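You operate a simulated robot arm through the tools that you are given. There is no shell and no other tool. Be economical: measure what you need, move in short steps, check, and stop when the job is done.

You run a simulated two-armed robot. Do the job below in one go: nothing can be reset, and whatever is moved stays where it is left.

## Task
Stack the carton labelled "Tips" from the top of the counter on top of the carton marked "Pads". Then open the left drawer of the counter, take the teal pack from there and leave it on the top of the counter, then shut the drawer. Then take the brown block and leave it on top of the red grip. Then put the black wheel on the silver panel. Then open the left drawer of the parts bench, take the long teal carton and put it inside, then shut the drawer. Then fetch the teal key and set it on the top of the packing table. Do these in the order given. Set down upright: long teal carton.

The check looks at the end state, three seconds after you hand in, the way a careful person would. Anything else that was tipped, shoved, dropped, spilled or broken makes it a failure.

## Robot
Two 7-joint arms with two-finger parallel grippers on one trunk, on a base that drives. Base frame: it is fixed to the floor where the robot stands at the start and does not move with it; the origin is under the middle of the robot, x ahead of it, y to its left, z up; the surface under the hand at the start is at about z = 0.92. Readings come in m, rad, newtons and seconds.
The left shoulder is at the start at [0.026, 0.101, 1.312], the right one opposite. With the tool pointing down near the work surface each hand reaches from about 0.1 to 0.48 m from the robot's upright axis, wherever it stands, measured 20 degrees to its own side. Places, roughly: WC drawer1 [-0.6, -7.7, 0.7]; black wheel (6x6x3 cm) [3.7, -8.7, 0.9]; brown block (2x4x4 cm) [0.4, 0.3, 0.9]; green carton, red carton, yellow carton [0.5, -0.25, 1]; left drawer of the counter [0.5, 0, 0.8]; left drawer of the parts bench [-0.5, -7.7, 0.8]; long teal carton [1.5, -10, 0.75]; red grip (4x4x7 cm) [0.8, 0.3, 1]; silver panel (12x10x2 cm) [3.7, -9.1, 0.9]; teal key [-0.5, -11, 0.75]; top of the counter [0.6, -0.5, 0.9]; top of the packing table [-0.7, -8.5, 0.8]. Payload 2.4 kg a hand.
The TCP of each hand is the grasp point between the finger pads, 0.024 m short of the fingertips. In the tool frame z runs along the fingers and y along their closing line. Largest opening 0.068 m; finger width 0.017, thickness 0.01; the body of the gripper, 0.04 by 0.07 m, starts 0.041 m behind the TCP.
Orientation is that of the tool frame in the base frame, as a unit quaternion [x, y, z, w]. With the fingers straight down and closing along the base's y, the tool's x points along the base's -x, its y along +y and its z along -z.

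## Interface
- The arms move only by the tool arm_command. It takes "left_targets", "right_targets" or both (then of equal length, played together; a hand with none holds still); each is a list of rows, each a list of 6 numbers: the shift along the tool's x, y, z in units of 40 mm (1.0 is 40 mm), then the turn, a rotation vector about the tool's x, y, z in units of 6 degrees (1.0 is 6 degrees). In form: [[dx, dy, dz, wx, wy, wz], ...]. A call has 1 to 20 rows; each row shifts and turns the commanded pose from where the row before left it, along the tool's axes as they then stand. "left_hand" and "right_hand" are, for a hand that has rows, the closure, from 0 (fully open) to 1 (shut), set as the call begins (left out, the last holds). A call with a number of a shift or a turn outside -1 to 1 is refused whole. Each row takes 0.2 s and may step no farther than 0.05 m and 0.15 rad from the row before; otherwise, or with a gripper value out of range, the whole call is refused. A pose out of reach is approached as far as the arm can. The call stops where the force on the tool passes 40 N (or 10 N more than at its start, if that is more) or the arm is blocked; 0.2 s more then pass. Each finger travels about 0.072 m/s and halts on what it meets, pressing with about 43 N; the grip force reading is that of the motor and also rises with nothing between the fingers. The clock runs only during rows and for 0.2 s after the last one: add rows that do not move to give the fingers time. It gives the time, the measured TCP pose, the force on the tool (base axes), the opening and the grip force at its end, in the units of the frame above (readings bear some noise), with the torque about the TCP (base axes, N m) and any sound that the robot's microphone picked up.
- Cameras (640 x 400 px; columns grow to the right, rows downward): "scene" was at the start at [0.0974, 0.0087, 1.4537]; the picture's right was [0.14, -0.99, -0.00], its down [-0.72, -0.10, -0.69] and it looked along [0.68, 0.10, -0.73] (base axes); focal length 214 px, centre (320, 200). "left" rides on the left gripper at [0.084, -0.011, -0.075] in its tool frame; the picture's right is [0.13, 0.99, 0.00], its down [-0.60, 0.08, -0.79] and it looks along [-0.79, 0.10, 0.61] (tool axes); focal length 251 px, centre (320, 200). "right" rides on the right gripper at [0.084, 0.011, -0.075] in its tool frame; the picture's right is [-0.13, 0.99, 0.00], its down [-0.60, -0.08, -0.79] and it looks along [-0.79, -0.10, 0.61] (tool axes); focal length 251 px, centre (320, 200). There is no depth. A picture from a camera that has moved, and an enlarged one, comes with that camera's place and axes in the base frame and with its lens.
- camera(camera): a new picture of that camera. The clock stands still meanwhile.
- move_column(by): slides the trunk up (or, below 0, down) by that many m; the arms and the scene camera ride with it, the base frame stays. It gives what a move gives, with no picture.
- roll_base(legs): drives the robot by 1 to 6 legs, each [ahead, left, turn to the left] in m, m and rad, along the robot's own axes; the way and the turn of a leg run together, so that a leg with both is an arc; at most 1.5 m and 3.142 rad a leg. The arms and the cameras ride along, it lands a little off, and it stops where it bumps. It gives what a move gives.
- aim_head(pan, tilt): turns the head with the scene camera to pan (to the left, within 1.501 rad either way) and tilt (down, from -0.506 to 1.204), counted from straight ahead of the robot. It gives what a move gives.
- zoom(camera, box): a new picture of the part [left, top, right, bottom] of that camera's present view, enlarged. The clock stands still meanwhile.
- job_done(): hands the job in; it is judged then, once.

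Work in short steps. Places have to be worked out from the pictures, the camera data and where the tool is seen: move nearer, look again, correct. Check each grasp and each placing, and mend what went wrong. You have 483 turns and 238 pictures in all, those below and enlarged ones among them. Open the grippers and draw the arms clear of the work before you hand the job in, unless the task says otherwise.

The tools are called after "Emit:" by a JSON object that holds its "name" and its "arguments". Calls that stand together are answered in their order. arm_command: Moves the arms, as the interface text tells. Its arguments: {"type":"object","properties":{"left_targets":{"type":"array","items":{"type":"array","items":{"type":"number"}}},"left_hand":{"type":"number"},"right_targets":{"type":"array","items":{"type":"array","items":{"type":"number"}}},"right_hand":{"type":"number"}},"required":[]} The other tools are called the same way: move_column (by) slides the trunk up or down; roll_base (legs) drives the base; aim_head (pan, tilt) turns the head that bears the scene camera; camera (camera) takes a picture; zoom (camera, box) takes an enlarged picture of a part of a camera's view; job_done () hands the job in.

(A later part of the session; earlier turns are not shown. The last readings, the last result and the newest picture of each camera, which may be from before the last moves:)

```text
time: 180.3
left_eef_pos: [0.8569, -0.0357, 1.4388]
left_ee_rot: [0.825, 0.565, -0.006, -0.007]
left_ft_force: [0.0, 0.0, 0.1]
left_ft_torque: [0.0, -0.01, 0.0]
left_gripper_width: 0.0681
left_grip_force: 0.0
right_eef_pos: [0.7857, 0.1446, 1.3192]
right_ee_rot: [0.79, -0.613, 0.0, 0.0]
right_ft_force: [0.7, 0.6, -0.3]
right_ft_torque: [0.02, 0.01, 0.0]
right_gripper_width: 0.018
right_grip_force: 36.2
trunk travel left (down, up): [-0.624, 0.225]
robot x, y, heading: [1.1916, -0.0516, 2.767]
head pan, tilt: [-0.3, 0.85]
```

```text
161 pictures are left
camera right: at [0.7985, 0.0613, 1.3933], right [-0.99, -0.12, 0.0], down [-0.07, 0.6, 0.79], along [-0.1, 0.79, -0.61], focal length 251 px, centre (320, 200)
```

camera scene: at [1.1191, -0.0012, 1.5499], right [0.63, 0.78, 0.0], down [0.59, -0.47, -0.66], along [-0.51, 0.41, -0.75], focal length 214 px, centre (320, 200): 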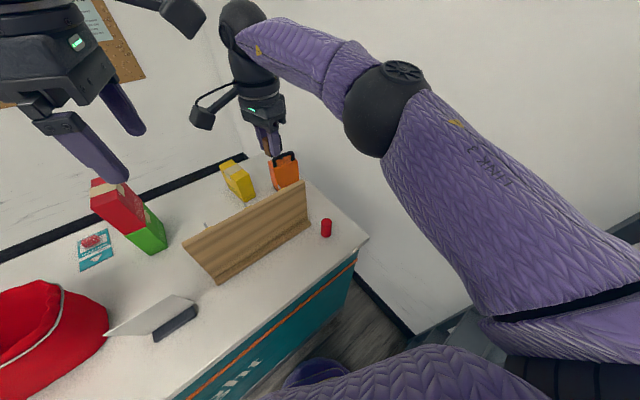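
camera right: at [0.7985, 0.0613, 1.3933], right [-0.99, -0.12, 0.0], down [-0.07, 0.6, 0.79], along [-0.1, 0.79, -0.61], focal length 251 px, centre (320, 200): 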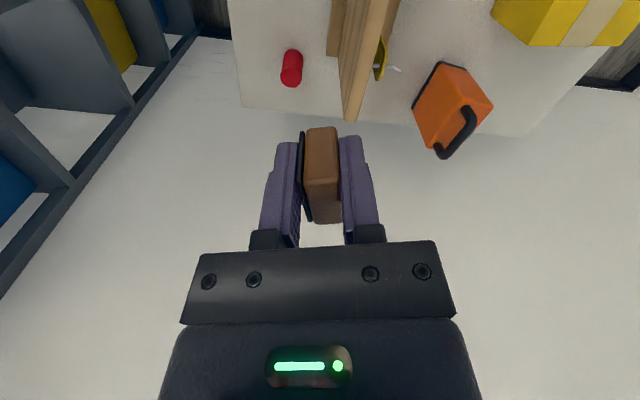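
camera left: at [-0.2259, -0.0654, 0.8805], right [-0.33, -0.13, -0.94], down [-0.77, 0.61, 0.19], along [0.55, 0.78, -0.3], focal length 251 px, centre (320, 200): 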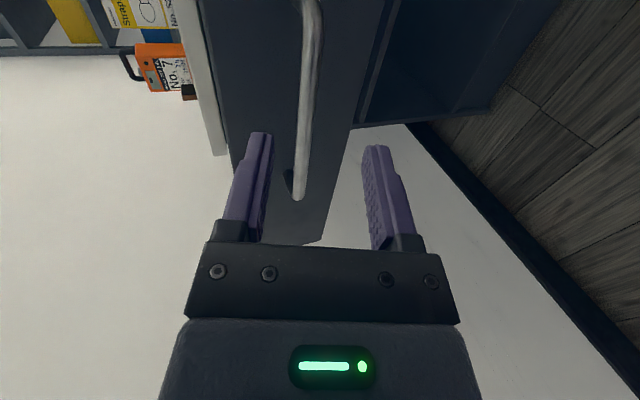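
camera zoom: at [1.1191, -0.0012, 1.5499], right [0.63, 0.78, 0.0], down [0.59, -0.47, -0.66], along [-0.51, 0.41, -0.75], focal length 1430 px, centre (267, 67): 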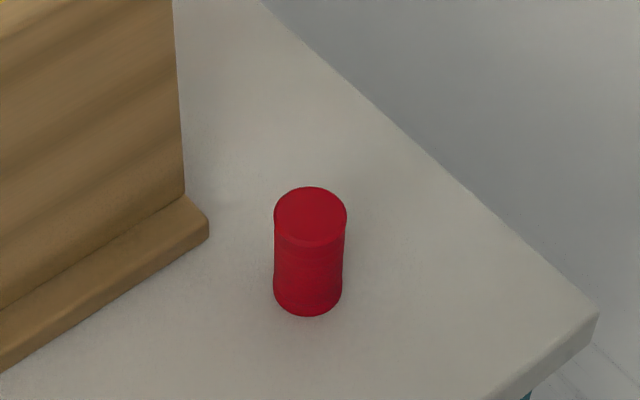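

Grip top centre ≈(0.820,0.266), z≈0.99, Ø3.5 cm. I edge forward 5 cm, then bring the block above it.

Emit:
{"name": "roll_base", "arguments": {"legs": [[0.05, 0, 0]]}}

Emit:
{"name": "arm_command", "arguments": {"right_targets": [[-0.66, -0.86, 0, 0, 0, 0], [-0.66, -0.86, 0, 0, 0, 0], [-0.66, -0.86, 0, 0, 0, 0]]}}

```text
time: 181.3
left_eef_pos: [0.8088, -0.0186, 1.4382]
left_ee_rot: [0.825, 0.565, -0.006, -0.007]
left_ft_force: [-0.7, 0.6, 0.1]
left_ft_torque: [-0.03, 0.01, -0.01]
left_gripper_width: 0.068
left_grip_force: 0.0
right_eef_pos: [0.7376, 0.1617, 1.3183]
right_ee_rot: [0.791, -0.612, 0.001, 0.001]
right_ft_force: [-0.2, 0.5, 0.0]
right_ft_torque: [-0.01, 0.02, 0.02]
right_gripper_width: 0.0183
right_grip_force: 36.8
trunk travel left (down, up): [-0.624, 0.225]
robot x, y, heading: [1.1475, -0.0337, 2.77]
head pan, tilt: [-0.3, 0.85]
```

```text
time: 182.1
left_eef_pos: [0.8121, -0.0176, 1.44]
left_ee_rot: [0.825, 0.566, -0.006, -0.008]
left_ft_force: [-0.9, 0.0, -1.4]
left_ft_torque: [0.0, 0.0, 0.0]
left_gripper_width: 0.0681
left_grip_force: 0.1
right_eef_pos: [0.8201, 0.2682, 1.3199]
right_ee_rot: [0.791, -0.612, 0.0, 0.002]
right_ft_force: [-0.1, -0.6, -0.9]
right_ft_torque: [0.0, 0.04, -0.01]
right_gripper_width: 0.0181
right_grip_force: 36.3
trunk travel left (down, up): [-0.624, 0.225]
robot x, y, heading: [1.1457, -0.0344, 2.769]
head pan, tilt: [-0.3, 0.85]
```

I lower the trunk 0.2, then check from the cameras.

Emit:
{"name": "move_column", "arguments": {"by": -0.2}}

Emit:
{"name": "camera", "arguments": {"camera": "right"}}

Emit:
{"name": "camera", "arguments": {"camera": "scene"}}

```text
time: 184.2
left_eef_pos: [0.8109, -0.0193, 1.2398]
left_ee_rot: [0.825, 0.565, -0.006, -0.006]
left_ft_force: [0.0, -0.2, 0.2]
left_ft_torque: [-0.03, 0.02, -0.02]
left_gripper_width: 0.0677
left_grip_force: 0.1
right_eef_pos: [0.8209, 0.2647, 1.1181]
right_ee_rot: [0.791, -0.612, 0.0, 0.0]
right_ft_force: [0.1, 0.7, -1.0]
right_ft_torque: [-0.03, -0.01, 0.02]
right_gripper_width: 0.0182
right_grip_force: 36.6
trunk travel left (down, up): [-0.424, 0.425]
robot x, y, heading: [1.1482, -0.0349, 2.765]
head pan, tilt: [-0.3, 0.85]
```

```text
160 pictures are left
camera right: at [0.833, 0.1814, 1.1935], right [-0.99, -0.12, 0.0], down [-0.07, 0.6, 0.79], along [-0.1, 0.79, -0.61], focal length 251 px, centre (320, 200)
```

right: 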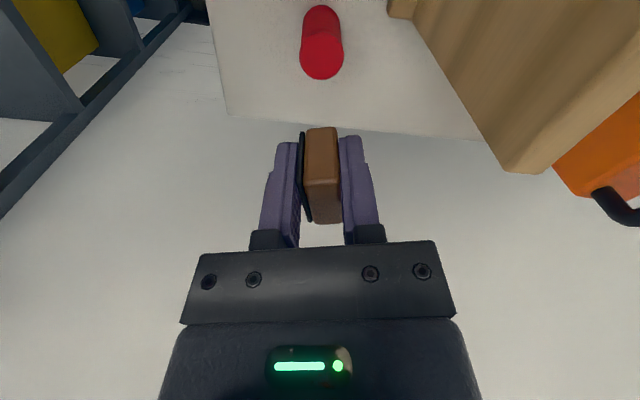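

```text
159 pictures are left
camera scene: at [1.0594, 0.0224, 1.3493], right [0.63, 0.78, 0.0], down [0.59, -0.47, -0.66], along [-0.51, 0.41, -0.75], focal length 214 px, centre (320, 200)
```

scene: 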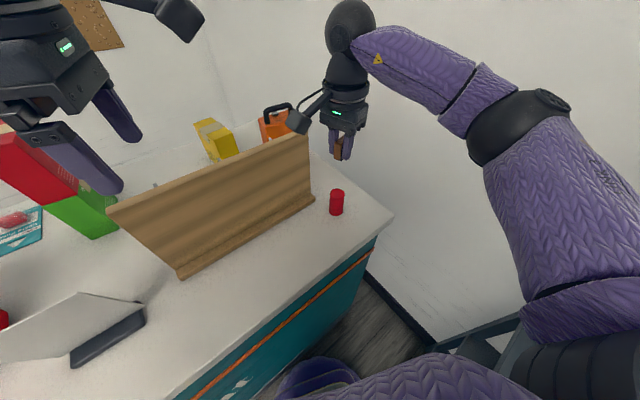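

Alignment is within 2 mm. I lower to ~5 mm above, then gently touch.

Emit:
{"name": "arm_command", "arguments": {"right_targets": [[0, 0, 0.8, 0, 0, 0], [0, 0, 0.8, 0, 0, 0], [0, 0, 0.6, 0, 0, 0]]}}

Emit:
{"name": "zoom", "arguments": {"camera": "scene", "box": [270, 100, 400, 240]}}

```text
time: 185.0
left_eef_pos: [0.8116, -0.0192, 1.2384]
left_ee_rot: [0.824, 0.566, -0.007, -0.008]
left_ft_force: [-0.5, 0.2, 0.0]
left_ft_torque: [0.01, 0.02, -0.04]
left_gripper_width: 0.0679
left_grip_force: 0.0
right_eef_pos: [0.8205, 0.266, 1.0302]
right_ee_rot: [0.791, -0.612, -0.001, -0.001]
right_ft_force: [-0.1, -0.1, -0.7]
right_ft_torque: [0.03, -0.02, 0.02]
right_gripper_width: 0.0181
right_grip_force: 35.9
trunk travel left (down, up): [-0.424, 0.425]
robot x, y, heading: [1.1477, -0.0334, 2.765]
head pan, tilt: [-0.3, 0.85]
```

```text
2.86 times, centred on (335, 170) of scene
camera zoom: at [1.0592, 0.0225, 1.3492], right [0.63, 0.78, 0.0], down [0.59, -0.47, -0.66], along [-0.51, 0.41, -0.75], focal length 613 px, centre (277, 286)
```

zoom: 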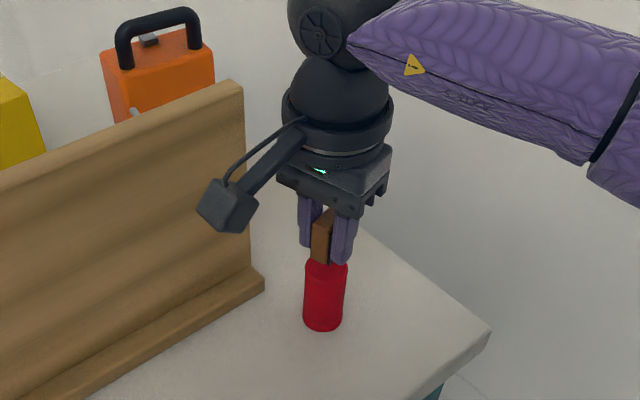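

Almost touching and well centred. I lower in small steps to contact.

Emit:
{"name": "arm_command", "arguments": {"right_targets": [[0, 0, 0.1, 0, 0, 0], [0, 0, 0.08, 0, 0, 0]]}}

```text
time: 185.6
left_eef_pos: [0.8116, -0.0201, 1.2386]
left_ee_rot: [0.825, 0.565, -0.007, -0.008]
left_ft_force: [-0.5, 0.0, -0.5]
left_ft_torque: [0.0, -0.03, 0.02]
left_gripper_width: 0.0679
left_grip_force: 0.1
right_eef_pos: [0.8196, 0.264, 1.0231]
right_ee_rot: [0.79, -0.613, 0.0, 0.0]
right_ft_force: [-0.4, 0.5, 0.2]
right_ft_torque: [0.05, -0.02, -0.03]
right_gripper_width: 0.0182
right_grip_force: 36.9
trunk travel left (down, up): [-0.424, 0.425]
robot x, y, heading: [1.1497, -0.03, 2.775]
head pan, tilt: [-0.3, 0.85]
```

Emit:
{"name": "arm_command", "arguments": {"right_targets": [[0, 0, 0.06, 0, 0, 0], [0, 0, 0, 0, 0, 0]]}}

Emit:
{"name": "zoom", "arguments": {"camera": "scene", "box": [300, 140, 370, 220]}}

```text
time: 186.2
left_eef_pos: [0.8113, -0.0193, 1.2379]
left_ee_rot: [0.824, 0.566, -0.006, -0.008]
left_ft_force: [-0.2, 1.3, -0.7]
left_ft_torque: [0.01, 0.0, 0.0]
left_gripper_width: 0.0678
left_grip_force: 0.1
right_eef_pos: [0.8216, 0.2652, 1.021]
right_ee_rot: [0.791, -0.612, 0.0, 0.0]
right_ft_force: [-0.7, 0.3, -0.3]
right_ft_torque: [0.01, 0.01, 0.02]
right_gripper_width: 0.018
right_grip_force: 36.8
trunk travel left (down, up): [-0.424, 0.425]
robot x, y, heading: [1.145, -0.031, 2.769]
head pan, tilt: [-0.3, 0.85]
```

```text
5.00 times, centred on (335, 180) of scene
camera zoom: at [1.0593, 0.0225, 1.3492], right [0.63, 0.78, 0.0], down [0.59, -0.47, -0.66], along [-0.51, 0.41, -0.75], focal length 1072 px, centre (245, 300)
```

zoom: 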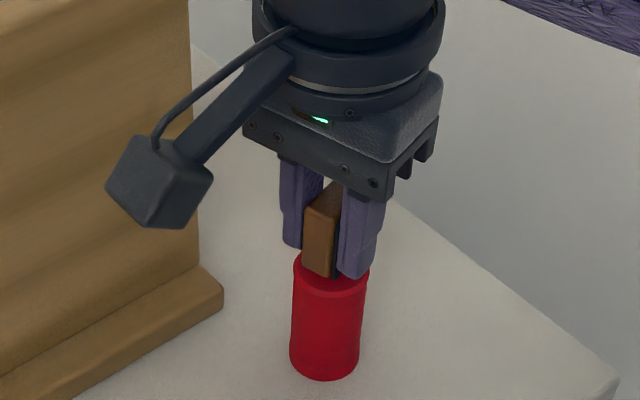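

Still no contact; continue by 2 mm steps.

Emit:
{"name": "arm_command", "arguments": {"right_targets": [[0, 0, 0.05, 0, 0, 0], [0, 0, 0, 0, 0, 0]]}}

Emit:
{"name": "arm_command", "arguments": {"right_targets": [[0, 0, 0.04, 0, 0, 0], [0, 0, 0, 0, 0, 0]]}}

```text
time: 186.8
left_eef_pos: [0.8119, -0.0187, 1.2382]
left_ee_rot: [0.825, 0.565, -0.006, -0.008]
left_ft_force: [0.2, -0.9, -0.6]
left_ft_torque: [0.0, -0.02, 0.01]
left_gripper_width: 0.068
left_grip_force: 0.1
right_eef_pos: [0.8203, 0.2648, 1.0184]
right_ee_rot: [0.791, -0.612, -0.001, 0.0]
right_ft_force: [-0.2, -0.5, -1.2]
right_ft_torque: [0.02, -0.05, 0.02]
right_gripper_width: 0.0182
right_grip_force: 36.8
trunk travel left (down, up): [-0.424, 0.425]
robot x, y, heading: [1.1453, -0.0353, 2.768]
head pan, tilt: [-0.3, 0.85]
```

```text
time: 187.4
left_eef_pos: [0.8111, -0.0189, 1.2385]
left_ee_rot: [0.825, 0.566, -0.006, -0.008]
left_ft_force: [0.8, -0.5, -0.6]
left_ft_torque: [0.02, 0.03, -0.02]
left_gripper_width: 0.0679
left_grip_force: 0.0
right_eef_pos: [0.8205, 0.2654, 1.0181]
right_ee_rot: [0.791, -0.612, 0.0, 0.001]
right_ft_force: [0.2, -0.4, -0.5]
right_ft_torque: [-0.01, -0.01, -0.03]
right_gripper_width: 0.0182
right_grip_force: 36.7
trunk travel left (down, up): [-0.424, 0.425]
robot x, y, heading: [1.1464, -0.0363, 2.768]
head pan, tilt: [-0.3, 0.85]
```

Emit:
{"name": "arm_command", "arguments": {"right_targets": [[0, 0, 0.06, 0, 0, 0], [0, 0, 0, 0, 0, 0]]}}

Emit:
{"name": "zoom", "arguments": {"camera": "scene", "box": [310, 150, 360, 220]}}

```text
time: 188.0
left_eef_pos: [0.8114, -0.0199, 1.2397]
left_ee_rot: [0.824, 0.566, -0.005, -0.007]
left_ft_force: [-0.7, -0.8, -0.3]
left_ft_torque: [0.02, -0.02, 0.02]
left_gripper_width: 0.0678
left_grip_force: 0.0
right_eef_pos: [0.8221, 0.265, 1.0166]
right_ee_rot: [0.791, -0.612, 0.0, 0.0]
right_ft_force: [-0.4, -0.2, -0.9]
right_ft_torque: [-0.03, 0.01, -0.01]
right_gripper_width: 0.0182
right_grip_force: 36.2
trunk travel left (down, up): [-0.424, 0.425]
robot x, y, heading: [1.1476, -0.0357, 2.766]
head pan, tilt: [-0.3, 0.85]
```

```text
5.71 times, centred on (335, 185) of scene
camera zoom: at [1.0593, 0.0225, 1.3492], right [0.63, 0.78, 0.0], down [0.59, -0.47, -0.66], along [-0.51, 0.41, -0.75], focal length 1226 px, centre (234, 286)
```

zoom: 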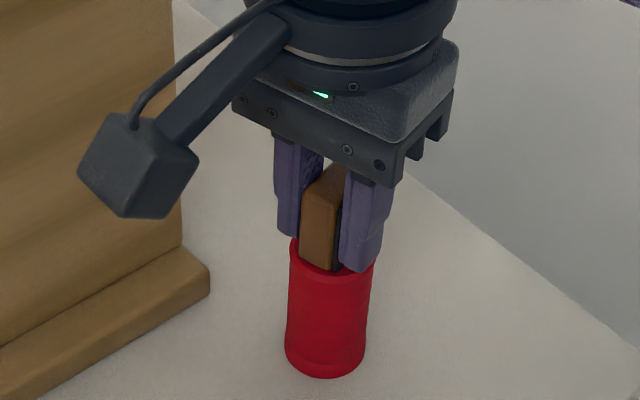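

Geometry looks right; continue downward until contact.

Emit:
{"name": "arm_command", "arguments": {"right_targets": [[0, 0, 0.05, 0, 0, 0], [0, 0, 0.05, 0, 0, 0], [0, 0, 0, 0, 0, 0]]}}

```text
time: 188.8
left_eef_pos: [0.8134, -0.019, 1.2389]
left_ee_rot: [0.825, 0.565, -0.006, -0.009]
left_ft_force: [0.5, -0.1, 0.0]
left_ft_torque: [0.0, 0.0, -0.02]
left_gripper_width: 0.0682
left_grip_force: 0.1
right_eef_pos: [0.8215, 0.2641, 1.0143]
right_ee_rot: [0.791, -0.612, -0.003, 0.003]
right_ft_force: [-3.4, 3.0, 33.3]
right_ft_torque: [0.4, 0.12, 0.0]
right_gripper_width: 0.018
right_grip_force: 36.2
trunk travel left (down, up): [-0.424, 0.425]
robot x, y, heading: [1.1461, -0.0377, 2.769]
head pan, tilt: [-0.3, 0.85]
```

Contact. I relax 1.5 mm and open slowly.

Emit:
{"name": "arm_command", "arguments": {"right_targets": [[0, 0, -0.04, 0, 0, 0], [0, 0, 0, 0, 0, 0]]}}

Emit:
{"name": "arm_command", "arguments": {"right_targets": [[0, 0, 0, 0, 0, 0], [0, 0, 0, 0, 0, 0], [0, 0, 0, 0, 0, 0]], "right_hand": 0.45}}

Emit:
{"name": "zoom", "arguments": {"camera": "scene", "box": [300, 140, 370, 220]}}

```text
time: 189.4
left_eef_pos: [0.813, -0.0199, 1.2391]
left_ee_rot: [0.825, 0.565, -0.005, -0.008]
left_ft_force: [-0.9, -0.1, 0.6]
left_ft_torque: [-0.02, 0.01, 0.02]
left_gripper_width: 0.0676
left_grip_force: 0.0
right_eef_pos: [0.8226, 0.263, 1.0136]
right_ee_rot: [0.791, -0.612, 0.0, 0.0]
right_ft_force: [-3.8, 0.4, 22.7]
right_ft_torque: [0.25, 0.09, 0.07]
right_gripper_width: 0.0185
right_grip_force: 36.8
trunk travel left (down, up): [-0.424, 0.425]
robot x, y, heading: [1.1491, -0.0322, 2.764]
head pan, tilt: [-0.3, 0.85]
```

```text
time: 190.2
left_eef_pos: [0.8116, -0.0199, 1.2385]
left_ee_rot: [0.825, 0.566, -0.006, -0.008]
left_ft_force: [0.1, 0.0, -0.1]
left_ft_torque: [-0.02, -0.03, -0.01]
left_gripper_width: 0.068
left_grip_force: 0.1
right_eef_pos: [0.8207, 0.2642, 1.0128]
right_ee_rot: [0.791, -0.612, 0.001, -0.001]
right_ft_force: [0.1, -0.9, 0.3]
right_ft_torque: [-0.01, 0.01, 0.0]
right_gripper_width: 0.0372
right_grip_force: 0.2
trunk travel left (down, up): [-0.424, 0.425]
robot x, y, heading: [1.1447, -0.0354, 2.772]
head pan, tilt: [-0.3, 0.85]
```

```text
5.00 times, centred on (335, 180) of scene
camera zoom: at [1.0594, 0.0224, 1.3492], right [0.63, 0.78, 0.0], down [0.59, -0.47, -0.66], along [-0.51, 0.41, -0.75], focal length 1072 px, centre (245, 300)
```

zoom: 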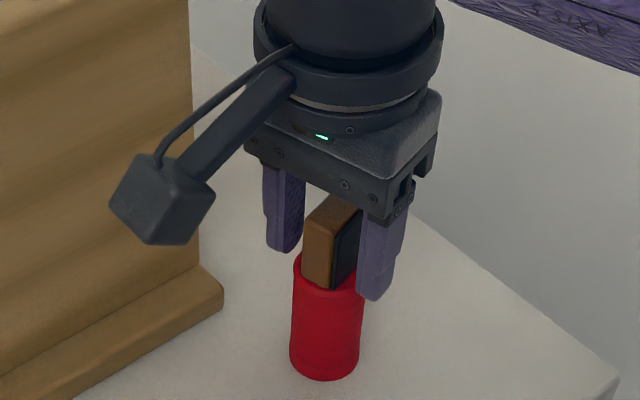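

The block stands free. I raise the hand straight up.

Emit:
{"name": "arm_command", "arguments": {"right_targets": [[0, 0, -0.4, 0, 0, 0], [0, 0, -0.8, 0, 0, 0], [0, 0, -1, 0, 0, 0], [0, 0, -1, 0, 0, 0], [0, 0, -1, 0, 0, 0], [0, 0, -1, 0, 0, 0]]}}

Emit:
{"name": "move_column", "arguments": {"by": 0.15}}

Emit:
{"name": "camera", "arguments": {"camera": "scene"}}

```text
time: 191.6
left_eef_pos: [0.812, -0.0197, 1.2385]
left_ee_rot: [0.824, 0.566, -0.005, -0.008]
left_ft_force: [0.1, -0.1, 0.2]
left_ft_torque: [0.0, 0.04, -0.01]
left_gripper_width: 0.0678
left_grip_force: 0.0
right_eef_pos: [0.82, 0.2666, 1.2215]
right_ee_rot: [0.79, -0.613, 0.001, 0.0]
right_ft_force: [-0.2, 0.5, -0.1]
right_ft_torque: [-0.01, 0.01, 0.0]
right_gripper_width: 0.0376
right_grip_force: 0.1
trunk travel left (down, up): [-0.424, 0.425]
robot x, y, heading: [1.1482, -0.034, 2.765]
head pan, tilt: [-0.3, 0.85]
```

```text
time: 193.4
left_eef_pos: [0.8109, -0.0195, 1.3888]
left_ee_rot: [0.825, 0.566, -0.006, -0.007]
left_ft_force: [0.0, 0.1, -0.6]
left_ft_torque: [-0.02, 0.0, -0.01]
left_gripper_width: 0.0679
left_grip_force: 0.0
right_eef_pos: [0.8203, 0.2638, 1.3707]
right_ee_rot: [0.791, -0.612, 0.0, 0.0]
right_ft_force: [0.0, 1.1, -0.3]
right_ft_torque: [0.02, 0.0, 0.0]
right_gripper_width: 0.0375
right_grip_force: 0.1
trunk travel left (down, up): [-0.574, 0.275]
robot x, y, heading: [1.1468, -0.0356, 2.771]
head pan, tilt: [-0.3, 0.85]
```

```text
154 pictures are left
camera scene: at [1.0713, 0.0177, 1.4997], right [0.63, 0.78, 0.0], down [0.59, -0.47, -0.66], along [-0.51, 0.41, -0.75], focal length 214 px, centre (320, 200)
```

scene: 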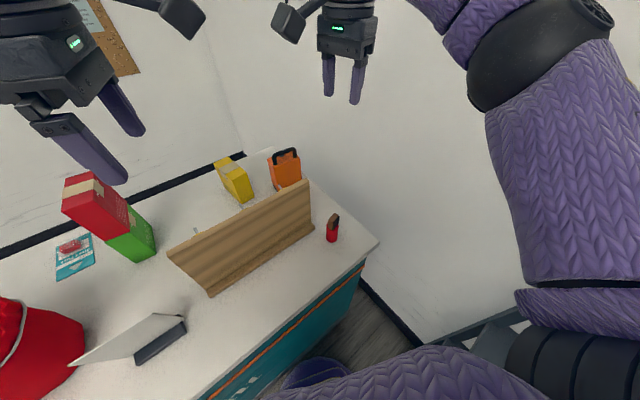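

The block rests on the grip. Now I tuck the right hand, back away, turn toward −y and look for the route to the far room.

Emit:
{"name": "arm_command", "arguments": {"right_targets": [[0.63, -0.88, 0, 0, 0, 0], [0.63, -0.88, 0, 0, 0, 0], [0.63, -0.88, 0, 0, 0, 0]], "right_hand": 0}}

Emit:
{"name": "roll_base", "arguments": {"legs": [[-0.5, 0.9, 0], [0, 0, 1.94]]}}

Emit:
{"name": "aim_head", "arguments": {"pan": 0.0, "tilt": 0.25}}

Emit:
{"name": "camera", "arguments": {"camera": "scene"}}

```text
time: 194.2
left_eef_pos: [0.8135, -0.0181, 1.3891]
left_ee_rot: [0.824, 0.566, -0.006, -0.008]
left_ft_force: [0.6, 0.4, 0.9]
left_ft_torque: [-0.03, 0.03, 0.02]
left_gripper_width: 0.0681
left_grip_force: 0.1
right_eef_pos: [0.9427, 0.2183, 1.3698]
right_ee_rot: [0.79, -0.613, 0.0, 0.0]
right_ft_force: [0.1, -0.5, -1.2]
right_ft_torque: [0.02, 0.01, 0.01]
right_gripper_width: 0.068
right_grip_force: 0.0
trunk travel left (down, up): [-0.574, 0.275]
robot x, y, heading: [1.149, -0.0328, 2.767]
head pan, tilt: [-0.3, 0.85]
```

```text
time: 204.1
left_eef_pos: [1.3938, -1.3547, 1.3886]
left_ee_rot: [-0.005, 1.0, -0.009, 0.001]
left_ft_force: [0.4, 0.7, 0.5]
left_ft_torque: [-0.02, -0.01, 0.0]
left_gripper_width: 0.0681
left_grip_force: 0.1
right_eef_pos: [1.124, -1.3218, 1.3718]
right_ee_rot: [0.95, 0.311, 0.0, 0.0]
right_ft_force: [-0.3, 0.2, -0.4]
right_ft_torque: [0.02, 0.02, 0.01]
right_gripper_width: 0.068
right_grip_force: 0.1
trunk travel left (down, up): [-0.574, 0.275]
robot x, y, heading: [1.2829, -1.0344, -1.564]
head pan, tilt: [-0.3, 0.85]
```

```text
time: 205.1
left_eef_pos: [1.3953, -1.3549, 1.3889]
left_ee_rot: [-0.005, 1.0, -0.01, 0.002]
left_ft_force: [0.4, 0.1, 0.2]
left_ft_torque: [0.0, 0.03, 0.0]
left_gripper_width: 0.0679
left_grip_force: 0.1
right_eef_pos: [1.1248, -1.3213, 1.3701]
right_ee_rot: [0.951, 0.31, 0.001, 0.001]
right_ft_force: [-0.9, -0.9, 0.6]
right_ft_torque: [-0.02, 0.0, 0.01]
right_gripper_width: 0.0682
right_grip_force: 0.0
trunk travel left (down, up): [-0.574, 0.275]
robot x, y, heading: [1.2841, -1.0365, -1.57]
head pan, tilt: [0.0, 0.25]
```

```text
153 pictures are left
camera scene: at [1.2839, -1.1484, 1.5528], right [-1.0, 0.0, 0.0], down [0.0, 0.25, -0.97], along [0.0, -0.97, -0.25], focal length 214 px, centre (320, 200)
```

scene: 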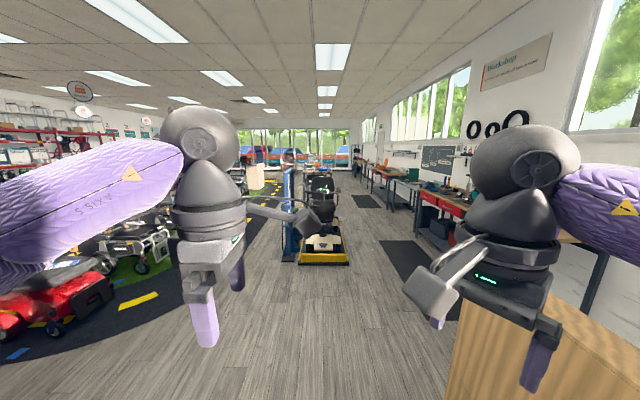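

Hall extends along −y; the lift occupies x 0.9–1.56, y<−3.77; aisle on its right between it and the benches. I drive ahead then slide right into the aisle.

Emit:
{"name": "roll_base", "arguments": {"legs": [[1.5, 0, 0], [0.4, -0.95, 0], [1.0, 0, 0]]}}

Emit:
{"name": "camera", "arguments": {"camera": "scene"}}

```text
time: 222.2
left_eef_pos: [0.4091, -4.24, 1.3889]
left_ee_rot: [-0.009, 1.0, -0.01, 0.001]
left_ft_force: [-0.5, 0.4, -0.6]
left_ft_torque: [0.02, -0.01, -0.01]
left_gripper_width: 0.0678
left_grip_force: 0.0
right_eef_pos: [0.1411, -4.2107, 1.3702]
right_ee_rot: [0.95, 0.313, -0.001, 0.0]
right_ft_force: [0.4, 1.1, -0.2]
right_ft_torque: [0.0, 0.04, 0.0]
right_gripper_width: 0.068
right_grip_force: 0.1
trunk travel left (down, up): [-0.574, 0.275]
robot x, y, heading: [0.295, -3.9216, -1.557]
head pan, tilt: [0.0, 0.25]
```

```text
152 pictures are left
camera scene: at [0.2979, -4.0356, 1.5528], right [-1.0, -0.01, 0.0], down [0.0, 0.25, -0.97], along [0.01, -0.97, -0.25], focal length 214 px, centre (320, 200)
```

scene: 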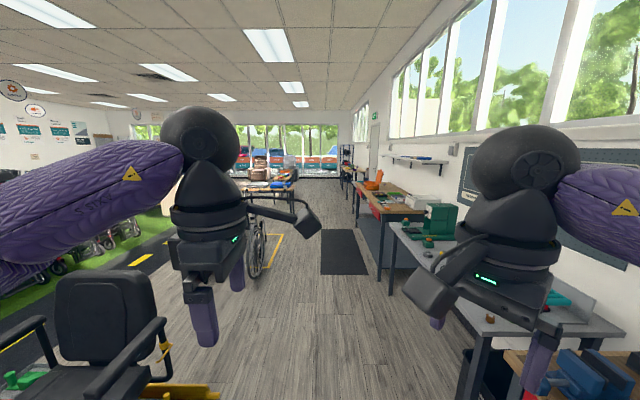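

Aisle clear. I continue ahead 2.6 m.

Emit:
{"name": "roll_base", "arguments": {"legs": [[1.4, 0, -0.015], [1.2, 0, 0]]}}

Emit:
{"name": "camera", "arguments": {"camera": "scene"}}

Emit:
{"name": "aim_head", "arguments": {"pan": 0.8, "tilt": 0.25}}

Emit:
{"name": "camera", "arguments": {"camera": "scene"}}

```text
time: 234.9
left_eef_pos: [0.4292, -6.8396, 1.3894]
left_ee_rot: [-0.009, 1.0, -0.009, 0.001]
left_ft_force: [0.0, -0.2, -0.4]
left_ft_torque: [-0.02, 0.01, -0.02]
left_gripper_width: 0.0679
left_grip_force: 0.0
right_eef_pos: [0.1608, -6.8086, 1.3706]
right_ee_rot: [0.949, 0.314, 0.0, -0.001]
right_ft_force: [0.7, 0.1, 0.1]
right_ft_torque: [0.02, 0.01, -0.01]
right_gripper_width: 0.0677
right_grip_force: 0.0
trunk travel left (down, up): [-0.574, 0.275]
robot x, y, heading: [0.3169, -6.5224, -1.564]
head pan, tilt: [0.0, 0.25]
```

```text
151 pictures are left
camera scene: at [0.3178, -6.6346, 1.5529], right [-1.0, -0.01, 0.0], down [0.0, 0.25, -0.97], along [0.01, -0.97, -0.25], focal length 214 px, centre (320, 200)
```

scene: 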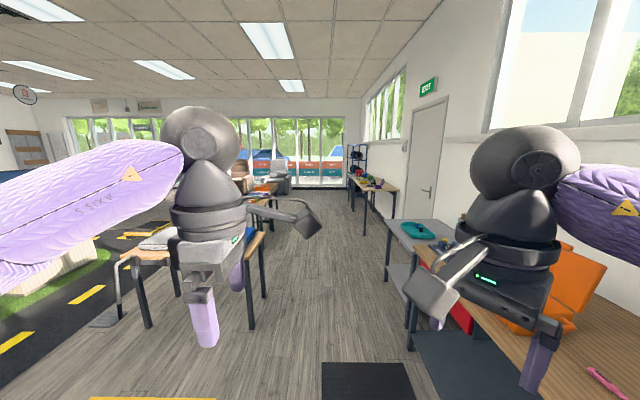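

```text
time: 236.0
left_eef_pos: [0.4286, -6.8402, 1.3885]
left_ee_rot: [-0.01, 1.0, -0.01, 0.001]
left_ft_force: [0.8, 0.1, -0.2]
left_ft_torque: [0.02, -0.02, 0.01]
left_gripper_width: 0.0678
left_grip_force: 0.0
right_eef_pos: [0.1603, -6.8086, 1.3717]
right_ee_rot: [0.949, 0.314, 0.0, 0.0]
right_ft_force: [0.4, -0.2, -0.1]
right_ft_torque: [-0.02, -0.01, 0.03]
right_gripper_width: 0.0681
right_grip_force: 0.1
trunk travel left (down, up): [-0.574, 0.275]
robot x, y, heading: [0.3195, -6.5227, -1.562]
head pan, tilt: [0.799, 0.25]
```

```text
150 pictures are left
camera scene: at [0.3844, -6.6053, 1.5529], right [-0.69, -0.72, 0.0], down [-0.18, 0.17, -0.97], along [0.7, -0.67, -0.25], focal length 214 px, centre (320, 200)
```

scene: 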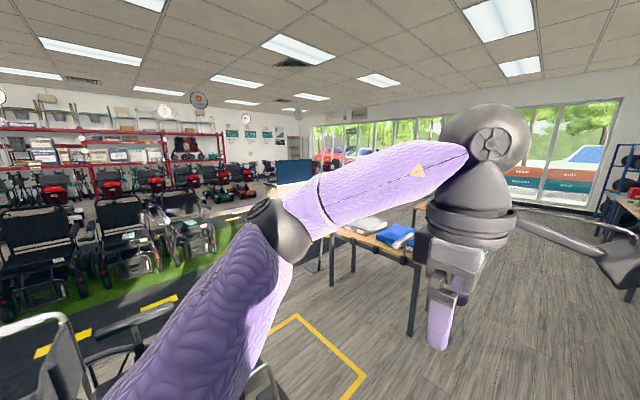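

A table stands at x 0.9–1.85, y −8.2…−8.6. I drive 0.85 m on and turn to face +x to see the way to the wheel.

Emit:
{"name": "roll_base", "arguments": {"legs": [[0.85, 0, 0], [0, 0, 1.57]]}}

Emit:
{"name": "aim_head", "arguments": {"pan": 0.0, "tilt": 0.25}}

Emit:
{"name": "camera", "arguments": {"camera": "scene"}}

```text
time: 244.3
left_eef_pos: [0.6465, -7.2919, 1.389]
left_ee_rot: [-0.697, 0.717, -0.006, 0.008]
left_ft_force: [0.1, -0.2, -0.3]
left_ft_torque: [0.0, 0.01, 0.0]
left_gripper_width: 0.0678
left_grip_force: 0.1
right_eef_pos: [0.6038, -7.5588, 1.3703]
right_ee_rot: [0.47, 0.883, 0.0, 0.0]
right_ft_force: [-0.2, -0.7, -0.7]
right_ft_torque: [0.0, 0.0, 0.03]
right_gripper_width: 0.0678
right_grip_force: 0.0
trunk travel left (down, up): [-0.574, 0.275]
robot x, y, heading: [0.3231, -7.3896, -0.034]
head pan, tilt: [0.799, 0.25]
```

```text
time: 245.4
left_eef_pos: [0.648, -7.2917, 1.3887]
left_ee_rot: [-0.697, 0.717, -0.006, 0.008]
left_ft_force: [0.4, 0.1, -0.3]
left_ft_torque: [0.01, 0.0, 0.02]
left_gripper_width: 0.0678
left_grip_force: 0.0
right_eef_pos: [0.6045, -7.559, 1.3691]
right_ee_rot: [0.47, 0.883, 0.001, 0.0]
right_ft_force: [0.1, -0.4, 0.2]
right_ft_torque: [0.02, 0.01, -0.01]
right_gripper_width: 0.0677
right_grip_force: 0.1
trunk travel left (down, up): [-0.574, 0.275]
robot x, y, heading: [0.325, -7.3883, -0.039]
head pan, tilt: [0.0, 0.25]
```

```text
149 pictures are left
camera scene: at [0.4342, -7.3952, 1.5529], right [-0.04, -1.0, 0.0], down [-0.25, 0.01, -0.97], along [0.97, -0.03, -0.25], focal length 214 px, centre (320, 200)
```

scene: 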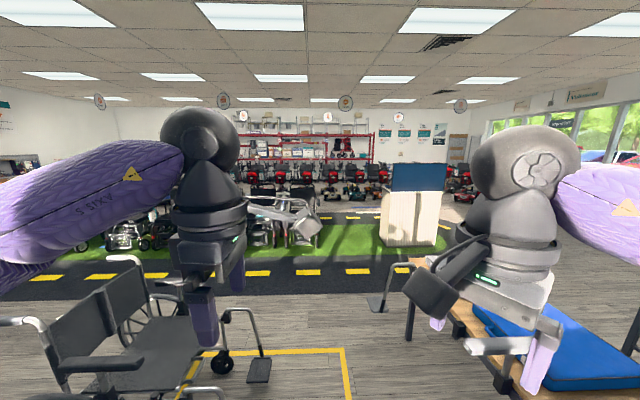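

The white pedestal with blue board at ≈(3.6,−8.9) is the target. I go along the corridor at y≈−7.5 to x≈2.75, then look.

Emit:
{"name": "roll_base", "arguments": {"legs": [[1.3, -0.06, 0.037], [1.15, 0, 0]]}}

Emit:
{"name": "aim_head", "arguments": {"pan": -0.9, "tilt": 0.45}}

Emit:
{"name": "camera", "arguments": {"camera": "scene"}}

```text
time: 257.4
left_eef_pos: [3.0882, -7.349, 1.3888]
left_ee_rot: [0.716, -0.698, 0.006, -0.008]
left_ft_force: [-0.6, -0.2, -0.2]
left_ft_torque: [-0.02, 0.01, -0.01]
left_gripper_width: 0.068
left_grip_force: 0.0
right_eef_pos: [3.0582, -7.6189, 1.3701]
right_ee_rot: [0.447, 0.895, 0.0, 0.0]
right_ft_force: [-0.1, 0.2, -0.7]
right_ft_torque: [-0.01, -0.02, 0.01]
right_gripper_width: 0.0678
right_grip_force: 0.2
trunk travel left (down, up): [-0.574, 0.275]
robot x, y, heading: [2.7733, -7.4632, 0.02]
head pan, tilt: [0.0, 0.25]
```

```text
time: 258.6
left_eef_pos: [3.0883, -7.3492, 1.3886]
left_ee_rot: [0.716, -0.698, 0.006, -0.007]
left_ft_force: [0.6, -0.1, 0.5]
left_ft_torque: [0.0, 0.01, -0.01]
left_gripper_width: 0.0681
left_grip_force: 0.1
right_eef_pos: [3.0588, -7.6198, 1.3698]
right_ee_rot: [0.446, 0.895, 0.001, 0.001]
right_ft_force: [0.2, 0.5, 0.0]
right_ft_torque: [-0.04, -0.02, -0.01]
right_gripper_width: 0.0679
right_grip_force: 0.1
trunk travel left (down, up): [-0.574, 0.275]
robot x, y, heading: [2.772, -7.4641, 0.017]
head pan, tilt: [-0.901, 0.45]
```

```text
148 pictures are left
camera scene: at [2.8453, -7.5364, 1.5342], right [-0.77, -0.63, 0.0], down [-0.28, 0.34, -0.9], along [0.57, -0.7, -0.44], focal length 214 px, centre (320, 200)
```

scene: 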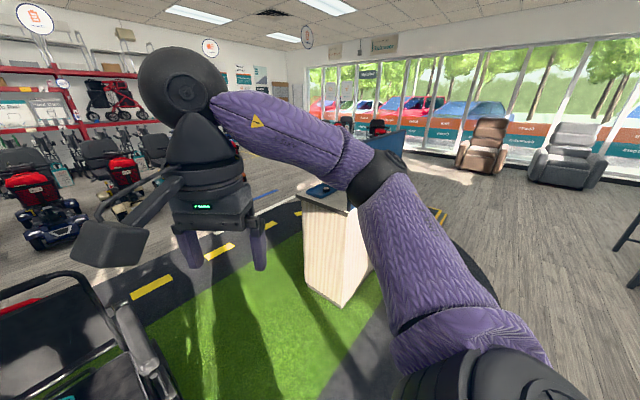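

Pedestal top z≈0.9, spans x 3.44–3.8, from y≈−8.5 on. I drive to its −x side at (2.95,−8.8) and look.

Emit:
{"name": "roll_base", "arguments": {"legs": [[0.1, -1.33, -0.017], [0.1, 0, 0]]}}

Emit:
{"name": "aim_head", "arguments": {"pan": 0.0, "tilt": 0.6}}

Emit:
{"name": "camera", "arguments": {"camera": "scene"}}

```text
time: 266.4
left_eef_pos: [3.3037, -8.7452, 1.3891]
left_ee_rot: [0.711, -0.703, 0.007, -0.007]
left_ft_force: [-0.1, 0.6, -0.3]
left_ft_torque: [0.01, 0.03, 0.02]
left_gripper_width: 0.0682
left_grip_force: 0.1
right_eef_pos: [3.2703, -9.0154, 1.37]
right_ee_rot: [0.452, 0.892, 0.001, 0.0]
right_ft_force: [-0.1, 0.7, -0.1]
right_ft_torque: [0.02, 0.01, 0.05]
right_gripper_width: 0.0679
right_grip_force: 0.1
trunk travel left (down, up): [-0.574, 0.275]
robot x, y, heading: [2.9865, -8.8606, 0.005]
head pan, tilt: [-0.901, 0.45]
```

```text
time: 267.6
left_eef_pos: [3.3012, -8.7468, 1.3887]
left_ee_rot: [0.711, -0.703, 0.006, -0.007]
left_ft_force: [-0.6, -0.2, 0.1]
left_ft_torque: [0.0, 0.01, 0.04]
left_gripper_width: 0.0678
left_grip_force: 0.0
right_eef_pos: [3.2684, -9.0155, 1.3713]
right_ee_rot: [0.453, 0.892, 0.001, 0.0]
right_ft_force: [-0.5, 0.2, -0.3]
right_ft_torque: [0.01, -0.01, 0.0]
right_gripper_width: 0.0678
right_grip_force: 0.1
trunk travel left (down, up): [-0.574, 0.275]
robot x, y, heading: [2.9876, -8.8563, 0.006]
head pan, tilt: [0.0, 0.6]
```

```text
147 pictures are left
camera scene: at [3.088, -8.8582, 1.5207], right [0.0, -1.0, 0.0], down [-0.57, 0.0, -0.82], along [0.82, 0.0, -0.57], focal length 214 px, centre (320, 200)
```

scene: 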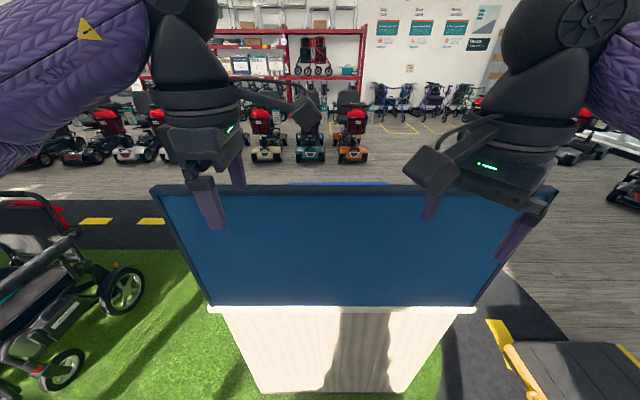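

The blue board screens this side; items must be on the far (+x) side. I'll pass the pedestal's north end. Move to y≈−8.0 and check the gap to the scooter.

Emit:
{"name": "roll_base", "arguments": {"legs": [[-0.1, 0.82, 0]]}}

Emit:
{"name": "camera", "arguments": {"camera": "scene"}}

```text
time: 271.8
left_eef_pos: [3.1948, -7.9528, 1.3888]
left_ee_rot: [0.712, -0.702, 0.007, -0.007]
left_ft_force: [0.0, 0.6, 0.6]
left_ft_torque: [0.01, 0.0, 0.02]
left_gripper_width: 0.0679
left_grip_force: 0.0
right_eef_pos: [3.1635, -8.2227, 1.37]
right_ee_rot: [0.451, 0.893, 0.0, -0.001]
right_ft_force: [0.7, 0.8, -0.6]
right_ft_torque: [-0.01, 0.01, -0.01]
right_gripper_width: 0.068
right_grip_force: 0.1
trunk travel left (down, up): [-0.574, 0.275]
robot x, y, heading: [2.8771, -8.064, 0.011]
head pan, tilt: [0.0, 0.6]
```

```text
146 pictures are left
camera scene: at [2.9819, -8.0665, 1.5207], right [0.01, -1.0, 0.0], down [-0.57, 0.0, -0.82], along [0.82, 0.01, -0.57], focal length 214 px, centre (320, 200)
```

scene: 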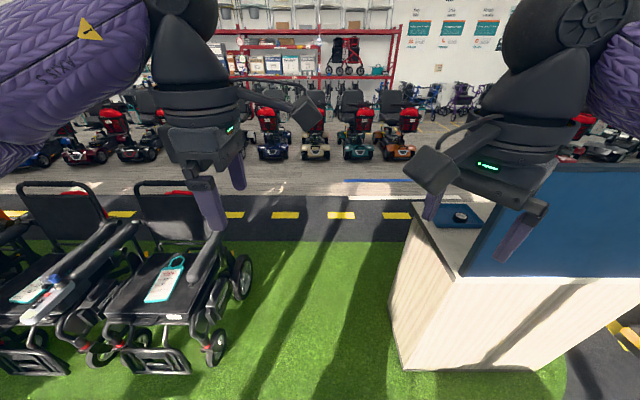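

Gap from y −7.48 to −8.53, centre −8.0. I drive through, round behind, and turn to face −x.

Emit:
{"name": "roll_base", "arguments": {"legs": [[1.4, 0.05, 0], [0.3, 0, 0], [0, -0.85, 0], [0, 0, 3.13]]}}

Emit:
{"name": "camera", "arguments": {"camera": "scene"}}

```text
time: 291.8
left_eef_pos: [4.2965, -8.9251, 1.3878]
left_ee_rot: [0.681, 0.732, -0.006, -0.006]
left_ft_force: [-0.2, 0.1, -0.6]
left_ft_torque: [-0.01, 0.02, 0.02]
left_gripper_width: 0.068
left_grip_force: 0.1
right_eef_pos: [4.3148, -8.655, 1.3704]
right_ee_rot: [0.905, -0.425, 0.0, 0.001]
right_ft_force: [-0.5, -0.4, 0.2]
right_ft_torque: [0.01, -0.01, 0.0]
right_gripper_width: 0.0679
right_grip_force: 0.1
trunk travel left (down, up): [-0.574, 0.275]
robot x, y, heading: [4.6099, -8.7984, -3.08]
head pan, tilt: [0.0, 0.6]
```

```text
145 pictures are left
camera scene: at [4.5039, -8.806, 1.5207], right [-0.06, 1.0, 0.0], down [0.56, 0.04, -0.82], along [-0.82, -0.05, -0.57], focal length 214 px, centre (320, 200)
```

scene: 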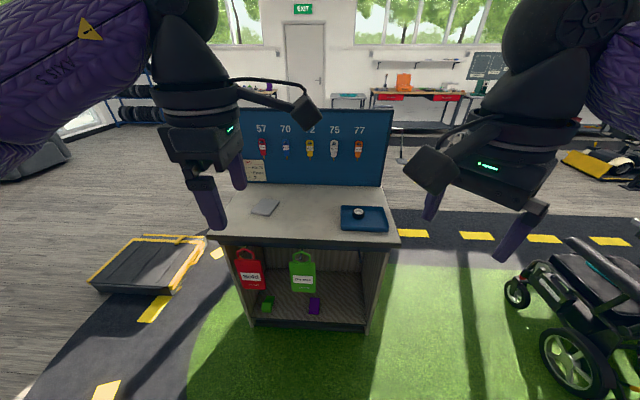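

Now visible: wheel in the blue tray at ≈(3.74,−8.69), panel at ≈(3.72,−9.11). I drive up close.

Emit:
{"name": "roll_base", "arguments": {"legs": [[0.4, 0, -0.06]]}}

Emit:
{"name": "aim_head", "arguments": {"pan": 0.0, "tilt": 0.9}}

Emit:
{"name": "camera", "arguments": {"camera": "scene"}}

Emit:
{"name": "zoom", "arguments": {"camera": "scene", "box": [340, 120, 480, 210]}}

```text
time: 294.3
left_eef_pos: [3.8879, -8.9215, 1.3883]
left_ee_rot: [0.702, 0.712, -0.008, -0.006]
left_ft_force: [-0.1, -0.3, 0.2]
left_ft_torque: [-0.03, 0.0, -0.02]
left_gripper_width: 0.0679
left_grip_force: 0.1
right_eef_pos: [3.9214, -8.6526, 1.3706]
right_ee_rot: [0.892, -0.451, 0.001, 0.0]
right_ft_force: [-0.1, 0.5, 1.1]
right_ft_torque: [0.0, -0.03, 0.01]
right_gripper_width: 0.068
right_grip_force: 0.1
trunk travel left (down, up): [-0.574, 0.275]
robot x, y, heading: [4.205, -8.8095, -3.137]
head pan, tilt: [0.0, 0.6]
```

```text
time: 295.1
left_eef_pos: [3.8885, -8.9214, 1.3888]
left_ee_rot: [0.703, 0.711, -0.007, -0.006]
left_ft_force: [0.5, 0.3, -0.9]
left_ft_torque: [0.02, 0.0, -0.05]
left_gripper_width: 0.0681
left_grip_force: 0.0
right_eef_pos: [3.9214, -8.6529, 1.3715]
right_ee_rot: [0.893, -0.45, 0.0, 0.001]
right_ft_force: [-0.3, 0.7, -0.7]
right_ft_torque: [0.04, 0.01, 0.02]
right_gripper_width: 0.0681
right_grip_force: 0.0
trunk travel left (down, up): [-0.574, 0.275]
robot x, y, heading: [4.2079, -8.8103, -3.138]
head pan, tilt: [0.0, 0.901]
```

```text
144 pictures are left
camera scene: at [4.1147, -8.8139, 1.4959], right [-0.01, 1.0, 0.0], down [0.78, 0.0, -0.62], along [-0.62, 0.0, -0.78], focal length 214 px, centre (320, 200)
```

scene: 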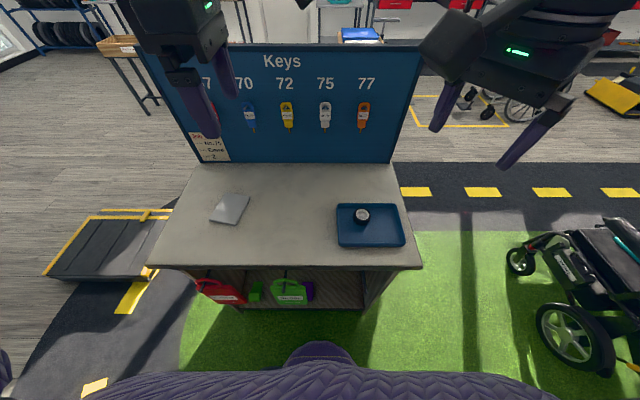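

```text
4.44 times, centred on (410, 165) of scene
camera zoom: at [4.1147, -8.8139, 1.4959], right [-0.01, 1.0, 0.0], down [0.78, 0.0, -0.62], along [-0.62, 0.0, -0.78], focal length 953 px, centre (-80, 356)
```

zoom: 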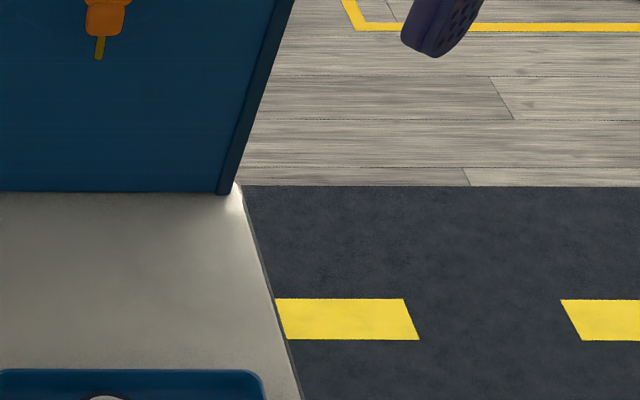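

Emit:
{"name": "zoom", "arguments": {"camera": "scene", "box": [320, 185, 420, 260]}}

Emit:
{"name": "zoom", "arguments": {"camera": "scene", "box": [190, 175, 270, 245]}}

```text
5.33 times, centred on (370, 222) of scene
camera zoom: at [4.1147, -8.8139, 1.4959], right [-0.01, 1.0, 0.0], down [0.78, 0.0, -0.62], along [-0.62, 0.0, -0.78], focal length 1144 px, centre (53, 80)
```

zoom: 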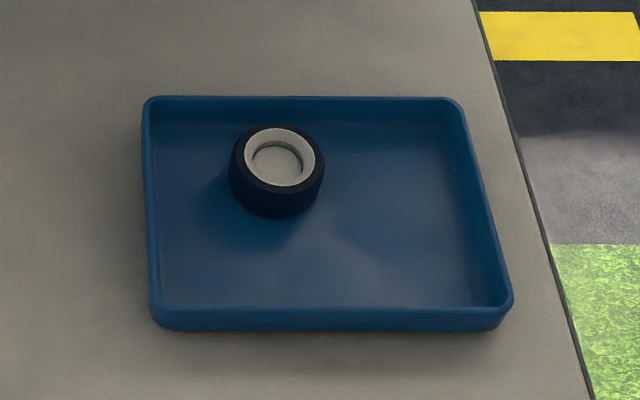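

```text
5.71 times, centred on (230, 210) of scene
camera zoom: at [4.1147, -8.8139, 1.4959], right [-0.01, 1.0, 0.0], down [0.78, 0.0, -0.62], along [-0.62, 0.0, -0.78], focal length 1226 px, centre (834, 143)
```

zoom: 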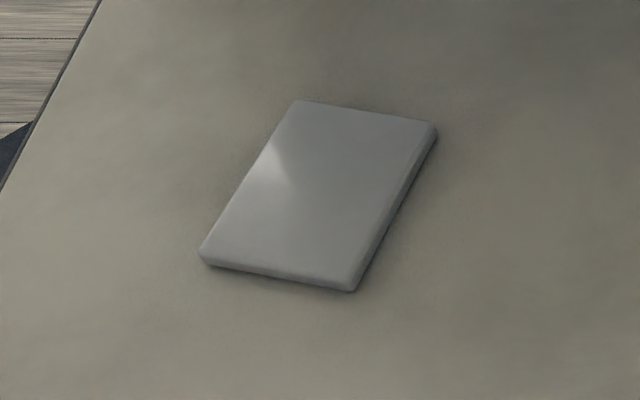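

Wheel lies flat, Ø≈5.7 cm, centre ≈(3.730,−8.682); the panel's centre ≈(3.695,−9.115). I inch forward 4 cm, turn the wrist so it closes along y, and move above the wheel.

Emit:
{"name": "roll_base", "arguments": {"legs": [[0.04, 0, 0]]}}

Emit:
{"name": "arm_command", "arguments": {"right_targets": [[0, 0, 0, 0, 0, -1], [0, 0, 0, 0, 0, -1], [0, 0, 0, 0, 0, -1], [0, 0, 0, 0, 0, -1], [0, 0, 0, 0, 0, -1], [0, 0, 0, 0, 0, -1], [0, 0, 0, 0, 0, -1], [0, 0, 0, 0, 0, -1], [0, 0, 0, 0, 0, -0.92], [-0.47, 0.09, 0.97, 0, 0, 0], [-0.47, 0.09, 0.97, 0, 0, 0], [-0.47, 0.09, 0.97, 0, 0, 0], [-0.47, 0.09, 0.97, 0, 0, 0], [-0.47, 0.09, 0.97, 0, 0, 0], [-0.47, 0.09, 0.97, 0, 0, 0], [-0.47, 0.09, 0.97, 0, 0, 0]]}}

Emit:
{"name": "camera", "arguments": {"camera": "right"}}

```text
time: 296.0
left_eef_pos: [3.847, -8.9205, 1.3874]
left_ee_rot: [0.702, 0.712, -0.006, -0.005]
left_ft_force: [-0.1, 0.1, -0.7]
left_ft_torque: [0.01, 0.01, 0.0]
left_gripper_width: 0.0679
left_grip_force: 0.1
right_eef_pos: [3.8804, -8.6516, 1.3714]
right_ee_rot: [0.893, -0.45, 0.001, 0.001]
right_ft_force: [-0.8, -0.2, -0.5]
right_ft_torque: [0.01, -0.02, 0.03]
right_gripper_width: 0.068
right_grip_force: 0.1
trunk travel left (down, up): [-0.574, 0.275]
robot x, y, heading: [4.1708, -8.8116, -3.136]
head pan, tilt: [0.0, 0.901]
```

```text
time: 299.4
left_eef_pos: [3.8503, -8.9219, 1.3895]
left_ee_rot: [0.702, 0.712, -0.006, -0.007]
left_ft_force: [-0.2, -0.1, -0.5]
left_ft_torque: [0.01, 0.02, 0.01]
left_gripper_width: 0.0679
left_grip_force: 0.1
right_eef_pos: [3.7486, -8.6791, 1.0987]
right_ee_rot: [1.0, 0.0, 0.0, -0.001]
right_ft_force: [-0.1, -0.3, -0.3]
right_ft_torque: [0.03, -0.03, 0.03]
right_gripper_width: 0.068
right_grip_force: 0.1
trunk travel left (down, up): [-0.574, 0.275]
robot x, y, heading: [4.1617, -8.8116, -3.136]
head pan, tilt: [0.0, 0.901]
```

```text
140 pictures are left
camera right: at [3.8346, -8.6898, 1.1729], right [-0.13, -0.99, 0.0], down [-0.6, 0.08, 0.79], along [-0.79, 0.1, -0.61], focal length 251 px, centre (320, 200)
```

right: 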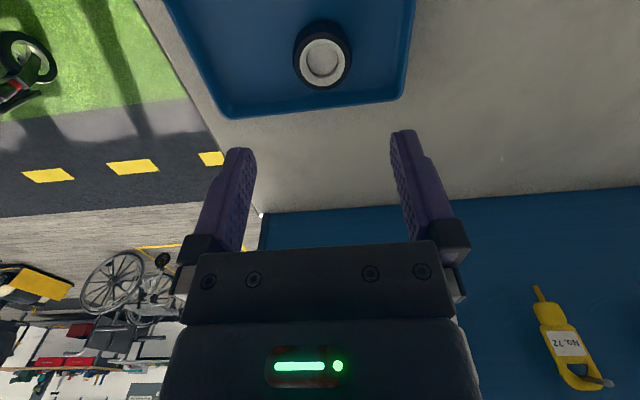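

Wheel centre measured (3.729,−8.680). I correct x by −2 cm and go to z≈1.01 for a finer look.

Emit:
{"name": "arm_command", "arguments": {"right_targets": [[-0.49, 0.02, 0.5, 0, 0, 0], [0, 0, 0.9, 0, 0, 0], [0, 0, 0.8, 0, 0, 0]]}}

Emit:
{"name": "camera", "arguments": {"camera": "right"}}

```text
time: 300.2
left_eef_pos: [3.848, -8.9219, 1.3887]
left_ee_rot: [0.702, 0.713, -0.006, -0.006]
left_ft_force: [-0.5, 0.0, -0.5]
left_ft_torque: [0.03, 0.01, 0.0]
left_gripper_width: 0.0678
left_grip_force: 0.0
right_eef_pos: [3.7285, -8.6798, 1.0109]
right_ee_rot: [1.0, -0.001, -0.001, 0.0]
right_ft_force: [-1.4, -0.2, -0.5]
right_ft_torque: [0.01, -0.01, 0.0]
right_gripper_width: 0.0681
right_grip_force: 0.0
trunk travel left (down, up): [-0.574, 0.275]
robot x, y, heading: [4.1688, -8.8098, -3.137]
head pan, tilt: [0.0, 0.901]
```

```text
139 pictures are left
camera right: at [3.8141, -8.6893, 1.0861], right [-0.13, -0.99, 0.0], down [-0.6, 0.08, 0.79], along [-0.79, 0.1, -0.61], focal length 251 px, centre (320, 200)
```

right: 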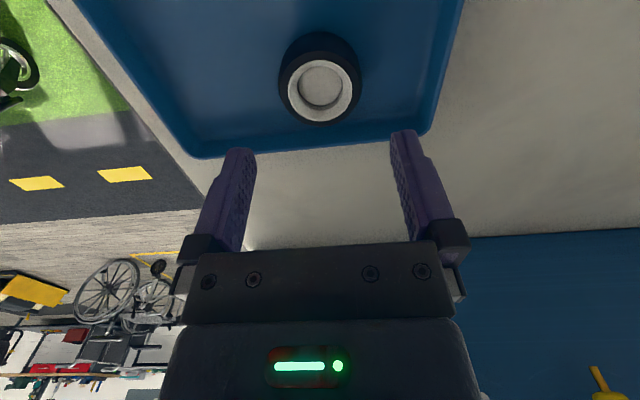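

Aligned within 1 mm in y; +4 mm in x. I lower around it, to TCP z≈0.94.

Emit:
{"name": "arm_command", "arguments": {"right_targets": [[0.1, -0.02, 0.6, 0, 0, 0], [0, 0, 0.6, 0, 0, 0], [0, 0, 0.4, 0, 0, 0], [0, 0, 0.2, 0, 0, 0]]}}

Emit:
{"name": "camera", "arguments": {"camera": "right"}}

```text
time: 301.2
left_eef_pos: [3.8492, -8.9207, 1.3881]
left_ee_rot: [0.702, 0.712, -0.007, -0.006]
left_ft_force: [-0.2, 0.1, -0.3]
left_ft_torque: [-0.02, 0.01, -0.01]
left_gripper_width: 0.0681
left_grip_force: 0.1
right_eef_pos: [3.748, -8.6784, 0.9555]
right_ee_rot: [1.0, 0.0, 0.0, 0.0]
right_ft_force: [-0.5, 0.5, -0.7]
right_ft_torque: [0.0, -0.02, 0.01]
right_gripper_width: 0.068
right_grip_force: 0.2
right hand out of reach, approached as far as the arm can: row 2, 3, 4
trunk travel left (down, up): [-0.574, 0.275]
robot x, y, heading: [4.1638, -8.8112, -3.136]
head pan, tilt: [0.0, 0.901]
```

```text
138 pictures are left
camera right: at [3.8334, -8.6894, 1.0304], right [-0.13, -0.99, 0.0], down [-0.6, 0.08, 0.79], along [-0.79, 0.1, -0.61], focal length 251 px, centre (320, 200)
```

right: 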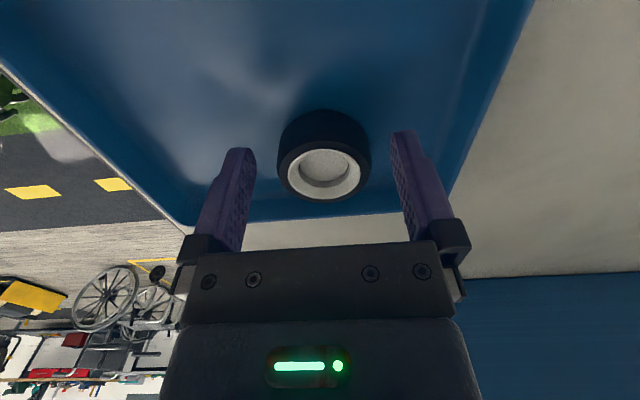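

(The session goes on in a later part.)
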